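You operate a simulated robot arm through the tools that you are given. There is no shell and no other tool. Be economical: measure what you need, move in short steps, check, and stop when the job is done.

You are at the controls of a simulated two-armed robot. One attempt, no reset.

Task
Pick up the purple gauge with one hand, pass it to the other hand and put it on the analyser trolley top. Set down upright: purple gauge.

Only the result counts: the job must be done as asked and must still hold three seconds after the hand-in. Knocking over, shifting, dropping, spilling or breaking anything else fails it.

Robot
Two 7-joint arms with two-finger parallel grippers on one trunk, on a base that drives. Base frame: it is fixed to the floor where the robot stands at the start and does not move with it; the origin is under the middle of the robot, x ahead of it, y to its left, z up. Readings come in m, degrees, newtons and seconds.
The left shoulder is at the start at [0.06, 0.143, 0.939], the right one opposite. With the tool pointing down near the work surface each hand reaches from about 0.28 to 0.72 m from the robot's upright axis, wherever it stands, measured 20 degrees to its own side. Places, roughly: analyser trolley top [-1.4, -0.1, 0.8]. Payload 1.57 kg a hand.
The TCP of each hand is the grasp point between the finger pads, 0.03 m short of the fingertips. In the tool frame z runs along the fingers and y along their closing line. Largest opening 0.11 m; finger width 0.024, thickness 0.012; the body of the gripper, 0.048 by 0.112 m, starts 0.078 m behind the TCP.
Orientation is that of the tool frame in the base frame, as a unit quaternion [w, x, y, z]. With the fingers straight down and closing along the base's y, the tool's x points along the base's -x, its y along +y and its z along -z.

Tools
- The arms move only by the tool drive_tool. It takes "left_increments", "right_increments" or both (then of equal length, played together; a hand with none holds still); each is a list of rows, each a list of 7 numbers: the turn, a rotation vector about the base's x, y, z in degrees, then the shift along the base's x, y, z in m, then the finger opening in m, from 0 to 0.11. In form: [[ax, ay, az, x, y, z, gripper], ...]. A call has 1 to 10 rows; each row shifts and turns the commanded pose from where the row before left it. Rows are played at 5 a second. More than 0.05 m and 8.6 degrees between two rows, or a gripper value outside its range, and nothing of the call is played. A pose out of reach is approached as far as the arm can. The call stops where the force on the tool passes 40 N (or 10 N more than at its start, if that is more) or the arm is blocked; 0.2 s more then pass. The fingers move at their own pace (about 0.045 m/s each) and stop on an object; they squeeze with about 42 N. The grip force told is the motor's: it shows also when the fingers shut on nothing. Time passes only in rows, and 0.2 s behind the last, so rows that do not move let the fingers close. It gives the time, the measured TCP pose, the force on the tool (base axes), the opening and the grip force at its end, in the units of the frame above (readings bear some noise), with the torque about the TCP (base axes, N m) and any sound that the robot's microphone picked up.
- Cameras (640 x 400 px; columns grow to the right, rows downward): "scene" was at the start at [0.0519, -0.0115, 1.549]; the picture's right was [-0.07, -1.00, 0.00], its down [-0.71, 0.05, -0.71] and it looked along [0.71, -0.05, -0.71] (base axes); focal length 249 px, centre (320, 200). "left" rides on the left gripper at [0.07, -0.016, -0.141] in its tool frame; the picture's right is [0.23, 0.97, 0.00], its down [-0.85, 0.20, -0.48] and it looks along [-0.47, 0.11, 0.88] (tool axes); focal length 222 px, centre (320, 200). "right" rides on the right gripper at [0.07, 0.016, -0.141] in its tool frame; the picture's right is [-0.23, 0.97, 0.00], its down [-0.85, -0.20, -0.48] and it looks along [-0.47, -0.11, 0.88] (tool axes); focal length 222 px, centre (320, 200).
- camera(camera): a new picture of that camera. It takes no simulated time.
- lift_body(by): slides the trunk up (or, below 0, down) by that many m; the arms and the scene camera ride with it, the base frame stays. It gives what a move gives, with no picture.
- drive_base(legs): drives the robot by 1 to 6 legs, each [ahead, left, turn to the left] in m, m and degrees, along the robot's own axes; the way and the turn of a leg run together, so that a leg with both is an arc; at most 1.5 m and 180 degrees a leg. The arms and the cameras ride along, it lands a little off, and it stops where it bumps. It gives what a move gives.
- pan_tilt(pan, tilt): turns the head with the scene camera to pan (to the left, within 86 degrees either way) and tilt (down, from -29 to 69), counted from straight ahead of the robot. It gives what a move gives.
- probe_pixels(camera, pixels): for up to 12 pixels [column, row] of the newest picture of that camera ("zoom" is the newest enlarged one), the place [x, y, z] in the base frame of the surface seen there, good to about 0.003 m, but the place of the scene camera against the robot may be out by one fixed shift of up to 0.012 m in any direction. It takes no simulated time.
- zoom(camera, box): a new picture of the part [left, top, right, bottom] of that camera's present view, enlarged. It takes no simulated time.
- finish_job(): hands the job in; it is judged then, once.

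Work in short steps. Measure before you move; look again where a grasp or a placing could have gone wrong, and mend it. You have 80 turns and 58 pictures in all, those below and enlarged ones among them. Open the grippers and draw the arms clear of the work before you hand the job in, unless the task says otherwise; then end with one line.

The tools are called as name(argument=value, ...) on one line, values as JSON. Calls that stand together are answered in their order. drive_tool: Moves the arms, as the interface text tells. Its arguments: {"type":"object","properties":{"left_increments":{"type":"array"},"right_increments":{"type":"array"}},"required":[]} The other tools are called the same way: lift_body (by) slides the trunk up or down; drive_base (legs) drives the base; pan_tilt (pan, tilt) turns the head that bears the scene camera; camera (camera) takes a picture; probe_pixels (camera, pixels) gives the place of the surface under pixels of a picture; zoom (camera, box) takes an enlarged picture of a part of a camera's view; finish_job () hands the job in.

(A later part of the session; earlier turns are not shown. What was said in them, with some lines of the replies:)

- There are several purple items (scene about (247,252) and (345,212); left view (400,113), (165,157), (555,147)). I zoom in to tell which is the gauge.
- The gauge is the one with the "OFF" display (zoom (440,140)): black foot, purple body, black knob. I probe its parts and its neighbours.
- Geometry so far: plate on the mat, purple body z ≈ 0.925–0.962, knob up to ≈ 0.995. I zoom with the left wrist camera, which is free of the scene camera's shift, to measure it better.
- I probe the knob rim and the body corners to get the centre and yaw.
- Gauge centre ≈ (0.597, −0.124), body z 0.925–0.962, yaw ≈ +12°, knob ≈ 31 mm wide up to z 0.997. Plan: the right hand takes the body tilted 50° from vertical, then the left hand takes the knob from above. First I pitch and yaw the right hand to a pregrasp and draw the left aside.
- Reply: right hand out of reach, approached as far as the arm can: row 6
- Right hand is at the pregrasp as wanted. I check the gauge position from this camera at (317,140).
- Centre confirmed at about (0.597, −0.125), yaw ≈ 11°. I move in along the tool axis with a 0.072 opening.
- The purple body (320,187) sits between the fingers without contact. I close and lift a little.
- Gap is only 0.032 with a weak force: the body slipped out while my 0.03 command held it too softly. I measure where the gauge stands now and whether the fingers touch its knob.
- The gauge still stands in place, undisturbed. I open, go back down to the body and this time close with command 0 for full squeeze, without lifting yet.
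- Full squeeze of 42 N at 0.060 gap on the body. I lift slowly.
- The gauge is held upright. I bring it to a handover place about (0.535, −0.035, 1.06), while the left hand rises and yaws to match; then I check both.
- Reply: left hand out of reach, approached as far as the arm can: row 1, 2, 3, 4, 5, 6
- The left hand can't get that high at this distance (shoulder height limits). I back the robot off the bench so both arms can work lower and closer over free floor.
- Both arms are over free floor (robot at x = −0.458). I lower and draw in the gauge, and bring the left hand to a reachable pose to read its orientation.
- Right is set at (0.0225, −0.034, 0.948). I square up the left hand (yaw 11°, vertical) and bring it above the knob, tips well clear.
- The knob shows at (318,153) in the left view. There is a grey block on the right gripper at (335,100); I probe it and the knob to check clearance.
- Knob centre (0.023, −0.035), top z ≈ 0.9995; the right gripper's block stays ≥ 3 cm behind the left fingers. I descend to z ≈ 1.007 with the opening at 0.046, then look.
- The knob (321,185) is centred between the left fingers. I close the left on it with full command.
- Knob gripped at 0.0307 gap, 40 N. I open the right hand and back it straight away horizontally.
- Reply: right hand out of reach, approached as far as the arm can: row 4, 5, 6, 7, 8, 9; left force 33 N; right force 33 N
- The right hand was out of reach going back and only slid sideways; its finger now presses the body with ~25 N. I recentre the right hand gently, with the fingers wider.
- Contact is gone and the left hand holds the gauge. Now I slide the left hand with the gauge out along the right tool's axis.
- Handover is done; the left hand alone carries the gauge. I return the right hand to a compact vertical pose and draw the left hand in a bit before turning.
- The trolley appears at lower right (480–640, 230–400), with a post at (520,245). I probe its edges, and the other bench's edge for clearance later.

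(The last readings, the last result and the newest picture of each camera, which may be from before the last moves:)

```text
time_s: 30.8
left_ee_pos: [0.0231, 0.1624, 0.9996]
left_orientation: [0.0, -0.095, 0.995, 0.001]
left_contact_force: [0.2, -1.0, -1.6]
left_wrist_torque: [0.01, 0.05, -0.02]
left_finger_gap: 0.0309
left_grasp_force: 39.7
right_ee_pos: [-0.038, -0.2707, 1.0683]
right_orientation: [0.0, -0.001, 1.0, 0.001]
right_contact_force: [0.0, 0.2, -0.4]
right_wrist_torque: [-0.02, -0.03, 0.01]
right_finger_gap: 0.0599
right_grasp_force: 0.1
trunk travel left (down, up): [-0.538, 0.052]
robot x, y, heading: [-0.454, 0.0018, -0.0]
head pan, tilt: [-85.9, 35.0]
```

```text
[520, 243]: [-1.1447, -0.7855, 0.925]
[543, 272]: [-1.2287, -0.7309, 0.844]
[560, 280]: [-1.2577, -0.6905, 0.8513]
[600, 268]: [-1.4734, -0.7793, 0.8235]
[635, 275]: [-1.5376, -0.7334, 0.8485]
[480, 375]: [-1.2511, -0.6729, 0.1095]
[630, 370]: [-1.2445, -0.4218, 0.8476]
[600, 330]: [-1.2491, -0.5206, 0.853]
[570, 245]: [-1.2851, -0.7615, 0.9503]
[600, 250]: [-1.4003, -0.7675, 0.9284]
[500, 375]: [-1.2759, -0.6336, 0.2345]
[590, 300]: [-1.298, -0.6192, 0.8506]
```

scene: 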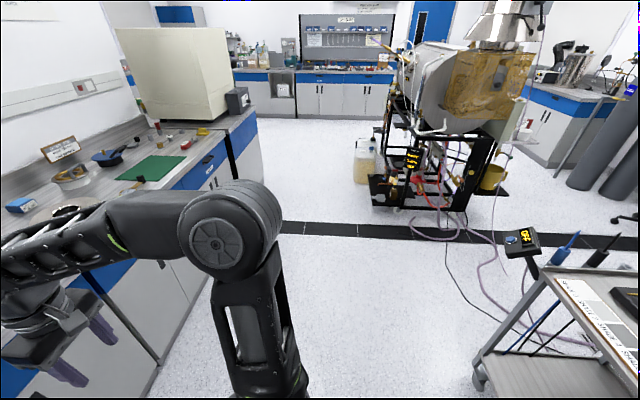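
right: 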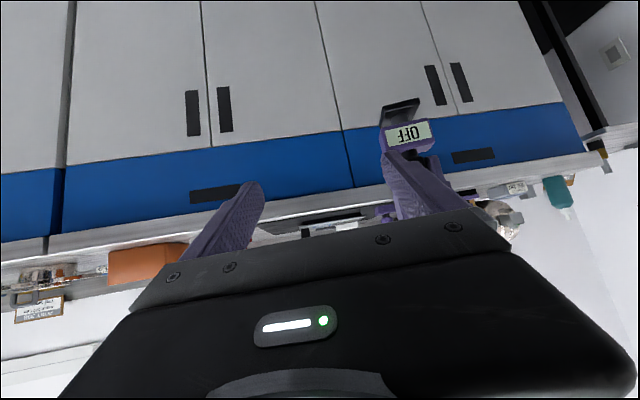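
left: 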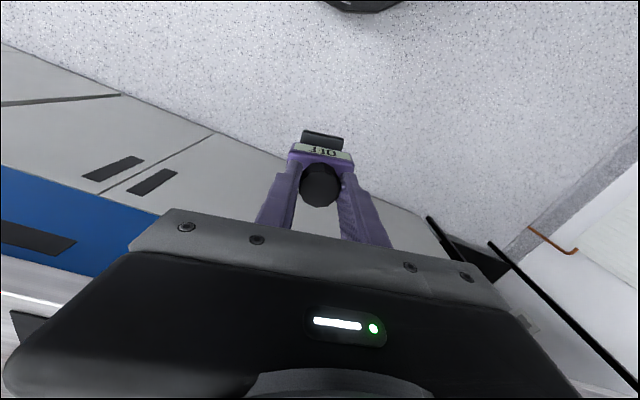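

Trolley front edge is at x ≈ −1.23, top at z ≈ 0.85, y from about −0.73. There's room to turn in place, so I turn 180° and look at the trolley.

drive_base(legs=[[0, 0, 179.9]])

pan_tilt(pan=0, tilt=40)

camera(camera="scene")

camera(camera="left")

```text
time_s: 38.5
left_ee_pos: [-0.9324, -0.1677, 0.9984]
left_orientation: [0.001, 0.995, 0.098, 0.0]
left_contact_force: [0.6, 0.4, -2.4]
left_wrist_torque: [0.01, 0.02, -0.01]
left_finger_gap: 0.031
left_grasp_force: 40.1
right_ee_pos: [-0.8723, 0.2666, 1.0677]
right_orientation: [0.001, 1.0, 0.004, 0.0]
right_contact_force: [-0.2, -0.9, 0.0]
right_wrist_torque: [0.01, 0.05, 0.0]
right_finger_gap: 0.06
right_grasp_force: 0.1
trunk travel left (down, up): [-0.538, 0.052]
robot x, y, heading: [-0.4565, -0.0017, -179.5]
head pan, tilt: [-85.9, 35.0]
```

```text
time_s: 40.1
left_ee_pos: [-0.9334, -0.1662, 0.9992]
left_orientation: [0.001, 0.995, 0.098, 0.001]
left_contact_force: [-0.2, 0.2, -2.3]
left_wrist_torque: [0.0, -0.05, -0.04]
left_finger_gap: 0.0308
left_grasp_force: 39.8
right_ee_pos: [-0.8741, 0.2663, 1.0679]
right_orientation: [0.001, 1.0, 0.004, 0.0]
right_contact_force: [-0.6, 0.1, 0.4]
right_wrist_torque: [-0.01, 0.03, 0.01]
right_finger_gap: 0.0604
right_grasp_force: 0.1
trunk travel left (down, up): [-0.538, 0.052]
robot x, y, heading: [-0.4534, -0.0036, -179.5]
head pan, tilt: [0.0, 40.0]
```

```text
24 pictures are left
```

scene: 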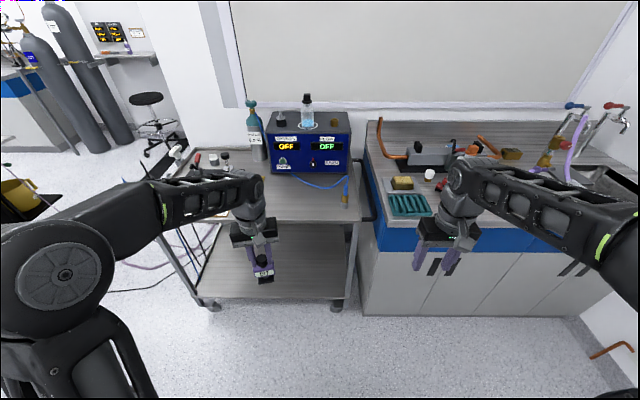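

```text
23 pictures are left
```

left: 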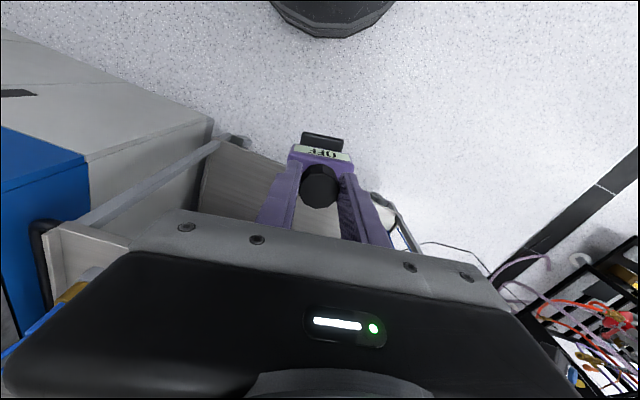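

The trolley is straight ahead with the blue analyser on it at (310,145). I zoom in and probe the free area near its front.

zoom(camera="scene", box=[140, 90, 390, 246])

probe_pixels(camera="scene", pixels=[[275, 220], [310, 220], [350, 220], [360, 180], [345, 195], [320, 190], [300, 200], [285, 190], [280, 170], [345, 172], [320, 210], [215, 215]])

```text
2.56 times, centred on (265, 168) of scene
```

zoom: 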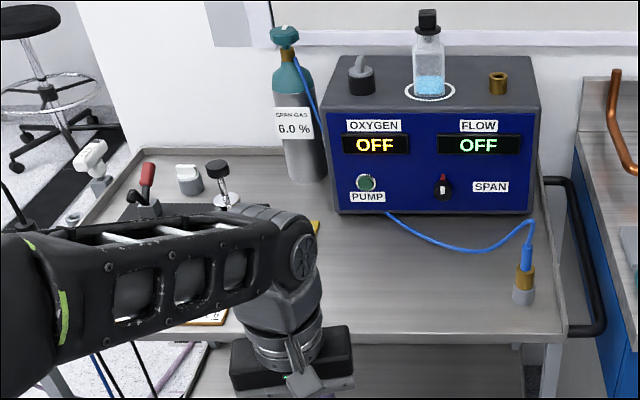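

```text
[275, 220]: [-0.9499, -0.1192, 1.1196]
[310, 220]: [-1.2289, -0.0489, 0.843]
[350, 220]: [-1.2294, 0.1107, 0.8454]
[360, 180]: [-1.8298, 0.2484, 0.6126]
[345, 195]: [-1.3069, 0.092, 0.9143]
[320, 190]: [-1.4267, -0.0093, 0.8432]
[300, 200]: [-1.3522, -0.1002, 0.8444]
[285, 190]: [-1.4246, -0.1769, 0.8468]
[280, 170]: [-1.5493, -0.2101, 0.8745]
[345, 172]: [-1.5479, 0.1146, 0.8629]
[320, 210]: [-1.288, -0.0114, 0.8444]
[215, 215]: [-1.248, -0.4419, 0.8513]
```

Trolley top z ≈ 0.844, free area around (−1.34, −0.12). Before driving I raise the left hand 4 cm and check that the gauge hangs level in it.

drive_tool(left_increments=[[0, 0, 0, 0, 0, 0.02, 0], [0, 0, 0, 0, 0, 0.02, 0]])

zoom(camera="left", box=[272, 110, 368, 220])

probe_pixels(camera="left", pixels=[[306, 137], [340, 141], [323, 134], [291, 156], [350, 161], [320, 156], [310, 188], [330, 188], [320, 172], [320, 202]])

```text
time_s: 40.8
left_ee_pos: [-0.9326, -0.166, 1.0395]
left_orientation: [0.001, 0.995, 0.097, 0.0]
left_contact_force: [-0.5, -0.4, -2.5]
left_wrist_torque: [-0.01, -0.02, 0.02]
left_finger_gap: 0.0309
left_grasp_force: 39.7
right_ee_pos: [-0.873, 0.2657, 1.0683]
right_orientation: [0.001, 1.0, 0.002, 0.0]
right_contact_force: [0.5, -0.2, -0.5]
right_wrist_torque: [0.0, -0.01, 0.0]
right_finger_gap: 0.0602
right_grasp_force: 0.1
trunk travel left (down, up): [-0.538, 0.052]
robot x, y, heading: [-0.456, -0.005, -179.7]
head pan, tilt: [0.0, 40.0]
```

```text
3.64 times, centred on (320, 165) of left
```

zoom: 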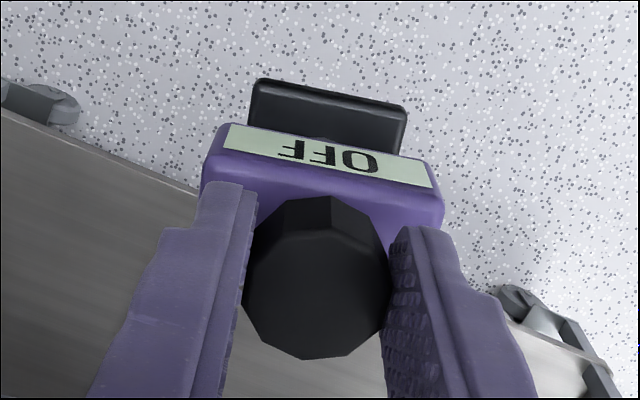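

```text
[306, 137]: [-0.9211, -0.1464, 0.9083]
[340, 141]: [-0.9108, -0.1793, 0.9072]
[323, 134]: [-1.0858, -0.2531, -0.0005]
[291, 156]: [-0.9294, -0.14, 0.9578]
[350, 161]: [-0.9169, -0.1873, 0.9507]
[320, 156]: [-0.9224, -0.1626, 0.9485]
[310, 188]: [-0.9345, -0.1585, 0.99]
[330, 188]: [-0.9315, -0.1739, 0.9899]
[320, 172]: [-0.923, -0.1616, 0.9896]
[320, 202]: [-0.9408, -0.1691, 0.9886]
```

Level: knob top 0.990/0.990/0.9896/0.9886, plate 0.908/0.907 (before the 4 cm raise). I drive ahead 0.33 m to the trolley.

drive_base(legs=[[0.33, 0, 0]])

camera(camera="left")

camera(camera="scene")

```text
time_s: 42.9
left_ee_pos: [-1.2595, -0.1713, 1.0385]
left_orientation: [0.001, 0.995, 0.1, 0.001]
left_contact_force: [-1.2, -0.2, -3.3]
left_wrist_torque: [0.02, -0.03, 0.02]
left_finger_gap: 0.0308
left_grasp_force: 39.9
right_ee_pos: [-1.2014, 0.262, 1.0669]
right_orientation: [0.001, 1.0, 0.005, -0.001]
right_contact_force: [-0.5, 0.2, 0.4]
right_wrist_torque: [0.0, -0.07, -0.05]
right_finger_gap: 0.0599
right_grasp_force: 0.1
trunk travel left (down, up): [-0.538, 0.052]
robot x, y, heading: [-0.7797, -0.0056, -179.5]
head pan, tilt: [0.0, 40.0]
```

```text
20 pictures are left
```

left: 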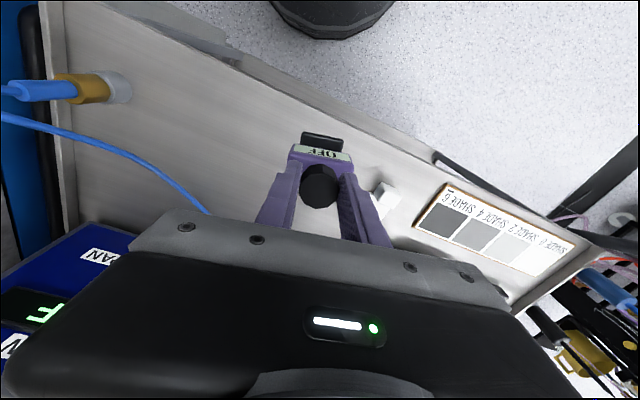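

```text
19 pictures are left
```

scene: 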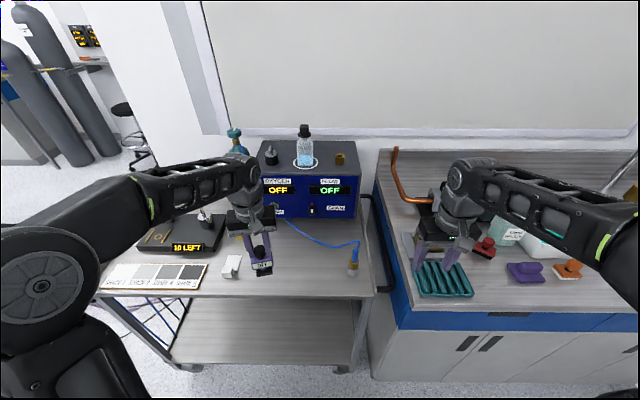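

A small white item stands at scene (231,266)/left (385,195), and a cable at left (150,165). I probe these and the surface with the wrist camera to choose the spot.

probe_pixels(camera="left", pixels=[[200, 100], [240, 140], [230, 185], [180, 140], [160, 165], [205, 205], [385, 195], [372, 190], [270, 150], [110, 90], [260, 100]])

probe_pixels(camera="scene", pixels=[[231, 266], [232, 258], [285, 275], [310, 270], [290, 255], [300, 235], [325, 243], [320, 290], [355, 265], [235, 230]])

```text
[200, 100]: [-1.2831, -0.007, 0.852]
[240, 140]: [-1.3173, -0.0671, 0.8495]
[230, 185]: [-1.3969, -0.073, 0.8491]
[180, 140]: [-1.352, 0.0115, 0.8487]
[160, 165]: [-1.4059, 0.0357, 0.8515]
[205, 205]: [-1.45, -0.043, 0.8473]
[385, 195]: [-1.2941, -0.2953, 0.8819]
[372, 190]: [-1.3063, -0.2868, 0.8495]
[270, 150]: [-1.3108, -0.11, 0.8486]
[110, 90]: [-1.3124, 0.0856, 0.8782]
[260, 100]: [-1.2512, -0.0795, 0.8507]
```

```text
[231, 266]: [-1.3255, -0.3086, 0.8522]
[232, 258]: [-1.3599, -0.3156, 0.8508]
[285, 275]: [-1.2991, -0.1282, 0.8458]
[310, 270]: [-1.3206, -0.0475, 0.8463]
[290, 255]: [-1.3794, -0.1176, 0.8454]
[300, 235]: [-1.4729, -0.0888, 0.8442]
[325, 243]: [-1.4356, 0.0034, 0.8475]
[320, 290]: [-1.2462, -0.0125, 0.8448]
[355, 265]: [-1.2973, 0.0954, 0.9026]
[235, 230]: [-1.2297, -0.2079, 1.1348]
```

Surface z ≈ 0.849 by the wrist camera; spot (−1.335, −0.12) is free. I move over it and lower to ~6 mm above expected contact (TCP z 0.955).

drive_tool(left_increments=[[0, 0, 0, -0.025, 0.017, 0, 0], [0, 0, 0, -0.025, 0.017, 0, 0], [0, 0, 0, -0.0255, 0.017, 0, 0], [0, 0, 0, 0, 0, -0.02, 0], [0, 0, 0, 0, 0, -0.02, 0], [0, 0, 0, 0, 0, -0.02, 0], [0, 0, 0, 0, 0, -0.01, 0], [0, 0, 0, 0, 0, -0.007, 0], [0, 0, 0, 0, 0, 0, 0]])

camera(camera="left")

zoom(camera="scene", box=[210, 190, 370, 300])

```text
time_s: 44.9
left_ee_pos: [-1.3342, -0.1201, 0.961]
left_orientation: [0.001, 0.995, 0.099, 0.0]
left_contact_force: [0.0, -0.7, -2.2]
left_wrist_torque: [-0.01, -0.01, 0.02]
left_finger_gap: 0.0307
left_grasp_force: 39.5
right_ee_pos: [-1.2009, 0.2627, 1.0668]
right_orientation: [0.001, 1.0, 0.006, 0.0]
right_contact_force: [0.2, -0.2, -0.3]
right_wrist_torque: [0.01, 0.02, 0.01]
right_finger_gap: 0.06
right_grasp_force: 0.0
trunk travel left (down, up): [-0.538, 0.052]
robot x, y, heading: [-0.7858, 0.0004, -179.3]
head pan, tilt: [0.0, 40.0]
```

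```text
18 pictures are left
```

left: 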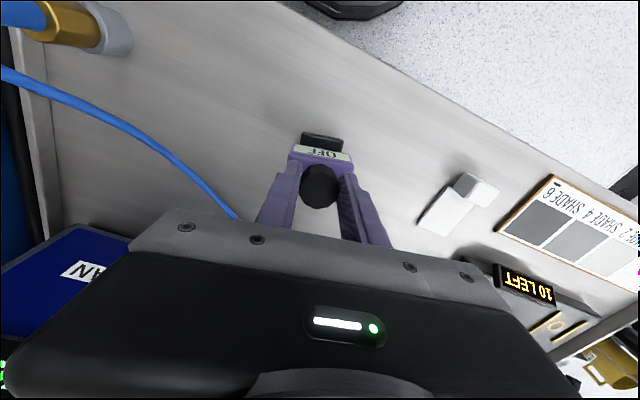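

```text
3.64 times, centred on (290, 245) of scene
```

zoom: 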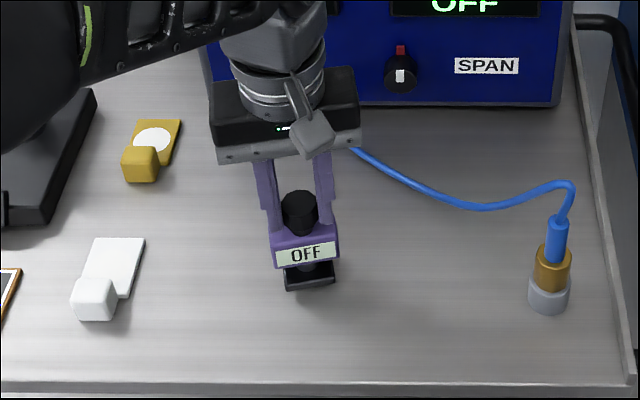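

The spot is clear around the gauge. I lower in small 1.5 mm steps to find contact.

drive_tool(left_increments=[[0, 0, 0, 0, 0, -0.0015, 0], [0, 0, 0, 0, 0, -0.0015, 0], [0, 0, 0, 0, 0, -0.0015, 0], [0, 0, 0, 0, 0, 0, 0]])

```text
time_s: 45.9
left_ee_pos: [-1.3355, -0.1202, 0.9578]
left_orientation: [0.002, 0.995, 0.098, 0.0]
left_contact_force: [0.4, -0.1, -2.1]
left_wrist_torque: [0.03, -0.03, -0.05]
left_finger_gap: 0.0303
left_grasp_force: 39.5
right_ee_pos: [-1.2012, 0.2618, 1.0679]
right_orientation: [0.0, 1.0, 0.005, 0.0]
right_contact_force: [0.1, -0.2, 0.3]
right_wrist_torque: [0.01, 0.01, 0.0]
right_finger_gap: 0.0599
right_grasp_force: 0.0
trunk travel left (down, up): [-0.538, 0.052]
robot x, y, heading: [-0.7829, -0.0058, -179.6]
head pan, tilt: [0.0, 40.0]
```

No contact yet (z force still −2 N, the weight). I continue by 3 mm.

drive_tool(left_increments=[[0, 0, 0, 0, 0, -0.001, 0], [0, 0, 0, 0, 0, -0.001, 0], [0, 0, 0, 0, 0, -0.001, 0], [0, 0, 0, 0, 0, 0, 0]])

```text
time_s: 46.9
left_ee_pos: [-1.3351, -0.1198, 0.9541]
left_orientation: [0.0, 0.995, 0.099, 0.0]
left_contact_force: [0.3, -0.5, -2.6]
left_wrist_torque: [0.04, 0.01, -0.03]
left_finger_gap: 0.031
left_grasp_force: 40.1
right_ee_pos: [-1.2008, 0.2626, 1.0672]
right_orientation: [0.001, 1.0, 0.005, 0.0]
right_contact_force: [-0.3, 0.6, 0.4]
right_wrist_torque: [0.02, 0.0, -0.02]
right_finger_gap: 0.0598
right_grasp_force: 0.1
trunk travel left (down, up): [-0.538, 0.052]
robot x, y, heading: [-0.7826, -0.0052, -179.6]
head pan, tilt: [0.0, 40.0]
```

drive_tool(left_increments=[[0, 0, 0, 0, 0, -0.001, 0], [0, 0, 0, 0, 0, -0.001, 0], [0, 0, 0, 0, 0, -0.001, 0], [0, 0, 0, 0, 0, 0, 0]])

zoom(camera="scene", box=[260, 225, 324, 275])

```text
time_s: 47.9
left_ee_pos: [-1.3353, -0.1196, 0.9528]
left_orientation: [0.0, 0.995, 0.099, -0.001]
left_contact_force: [0.0, 0.2, 3.6]
left_wrist_torque: [0.07, -0.11, -0.01]
left_finger_gap: 0.0309
left_grasp_force: 39.9
right_ee_pos: [-1.2006, 0.2624, 1.0658]
right_orientation: [0.001, 1.0, 0.006, -0.001]
right_contact_force: [-0.6, 0.0, 0.4]
right_wrist_torque: [-0.02, -0.02, 0.02]
right_finger_gap: 0.06
right_grasp_force: 0.1
trunk travel left (down, up): [-0.538, 0.052]
robot x, y, heading: [-0.7806, -0.0029, -179.3]
head pan, tilt: [0.0, 40.0]
```

```text
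8.00 times, centred on (292, 250) of scene
```

zoom: 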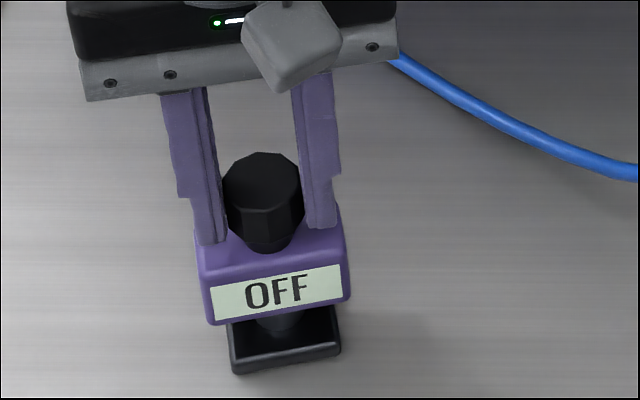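

Contact: the z force swung to +3.6 N and the gauge stands upright on the top. I open the left hand and rise straight up.

drive_tool(left_increments=[[0, 0, 0, 0, 0, 0, 0.04], [0, 0, 0, 0, 0, 0, 0.055], [0, 0, 0, 0, 0, 0, 0.055], [0, 0, 0, 0, 0, 0.01, 0.055], [0, 0, 0, 0, 0, 0.02, 0.055], [0, 0, 0, 0, 0, 0.03, 0.055], [0, 0, 0, 0, 0, 0.03, 0.055], [0, 0, 0, 0, 0, 0.02, 0.055]])

camera(camera="left")

camera(camera="scene")

```text
time_s: 49.7
left_ee_pos: [-1.3346, -0.119, 1.0618]
left_orientation: [0.001, 0.995, 0.099, 0.0]
left_contact_force: [-0.8, -0.1, 0.5]
left_wrist_torque: [-0.08, -0.01, 0.0]
left_finger_gap: 0.055
left_grasp_force: 0.1
right_ee_pos: [-1.201, 0.2617, 1.0667]
right_orientation: [0.001, 1.0, 0.006, 0.0]
right_contact_force: [0.3, 0.5, -0.3]
right_wrist_torque: [-0.03, 0.02, 0.02]
right_finger_gap: 0.0603
right_grasp_force: 0.0
trunk travel left (down, up): [-0.538, 0.052]
robot x, y, heading: [-0.7822, -0.0064, -179.3]
head pan, tilt: [0.0, 40.0]
```

```text
15 pictures are left
```

left: 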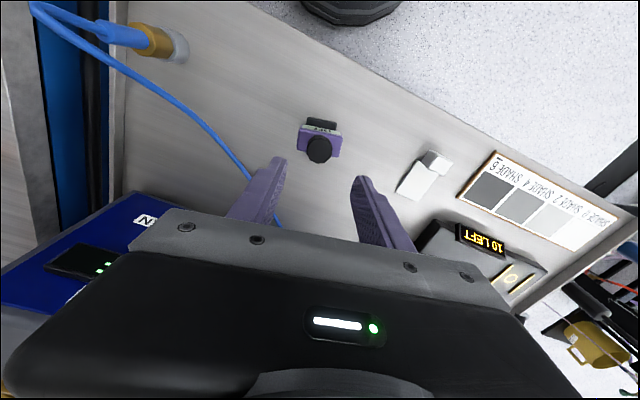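

```text
14 pictures are left
```

scene: 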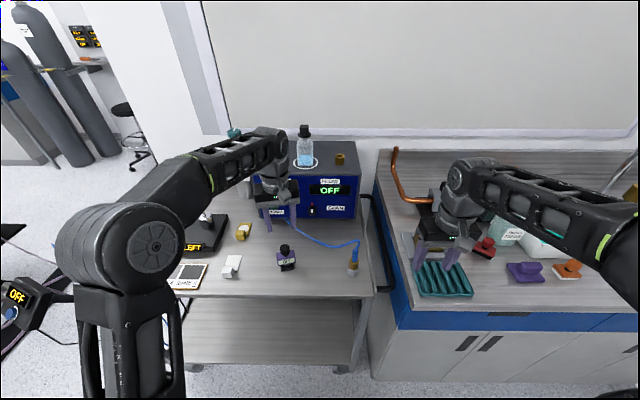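

The gauge stands upright at scene (287,257), hand free above it. I back the robot off so the arms are clear and check once more.

drive_base(legs=[[-0.3, 0, 0]])

zoom(camera="scene", box=[150, 100, 400, 260])

```text
time_s: 51.8
left_ee_pos: [-1.0295, -0.1155, 1.0616]
left_orientation: [0.001, 0.995, 0.098, -0.001]
left_contact_force: [0.8, -0.2, -0.8]
left_wrist_torque: [0.03, 0.0, 0.01]
left_finger_gap: 0.0551
left_grasp_force: 0.0
right_ee_pos: [-0.8954, 0.2656, 1.0681]
right_orientation: [0.0, 1.0, 0.004, -0.001]
right_contact_force: [0.8, -0.7, 0.0]
right_wrist_torque: [-0.04, 0.01, -0.01]
right_finger_gap: 0.0598
right_grasp_force: 0.0
trunk travel left (down, up): [-0.538, 0.052]
robot x, y, heading: [-0.4737, -0.0037, -179.3]
head pan, tilt: [0.0, 40.0]
```

```text
2.50 times, centred on (275, 180) of scene
```

zoom: 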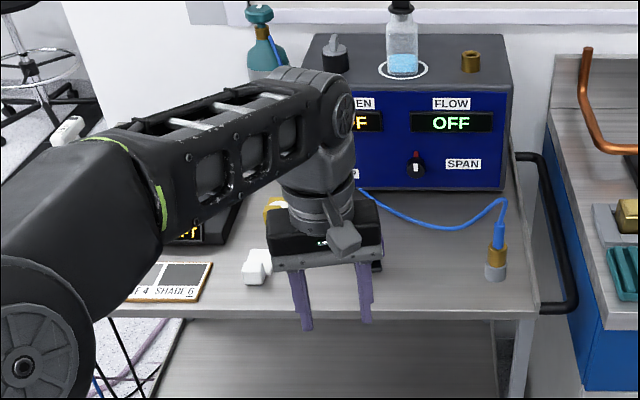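

The gauge is hidden behind the left hand. I open both grippers fully, shift the left hand aside and look again.

drive_tool(left_increments=[[0, 0, 0, 0.01, -0.03, 0, 0.11], [0, 0, 0, 0.01, -0.03, 0, 0.11], [0, 0, 0, 0.01, -0.03, 0, 0.11], [0, 0, 0, 0, 0, 0, 0.11]], right_increments=[[0, 0, 0, 0, 0, 0, 0.11], [0, 0, 0, 0, 0, 0, 0.11], [0, 0, 0, 0, 0, 0, 0.11], [0, 0, 0, 0, 0, 0, 0.11]])

zoom(camera="scene", box=[150, 100, 400, 260])

```text
time_s: 52.8
left_ee_pos: [-1.0012, -0.2048, 1.0607]
left_orientation: [0.001, 0.995, 0.098, 0.0]
left_contact_force: [-0.6, -0.1, -0.8]
left_wrist_torque: [0.02, 0.0, -0.02]
left_finger_gap: 0.1099
left_grasp_force: 0.2
right_ee_pos: [-0.8963, 0.266, 1.0688]
right_orientation: [0.001, 1.0, 0.005, 0.0]
right_contact_force: [0.6, 0.6, -0.1]
right_wrist_torque: [-0.02, -0.02, 0.0]
right_finger_gap: 0.1101
right_grasp_force: 0.0
trunk travel left (down, up): [-0.538, 0.052]
robot x, y, heading: [-0.4744, 0.0001, -179.6]
head pan, tilt: [0.0, 40.0]
```

```text
2.50 times, centred on (275, 180) of scene
```

zoom: 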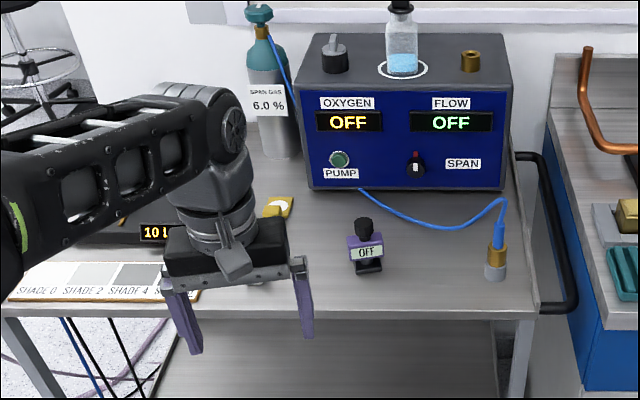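

The gauge stands upright on the trolley top at zoom (366,248), and the arms are clear with grippers open. I hand the job in.

finish_job()

```text
The job is handed in.
```

The purple gauge was picked up with the right hand, passed to the left and set upright on the analyser trolley top; both grippers are open and clear. The first grip slipped before lifting and the right hand pushed on the gauge while letting go, but it was not dropped and nothing else appeared to move.
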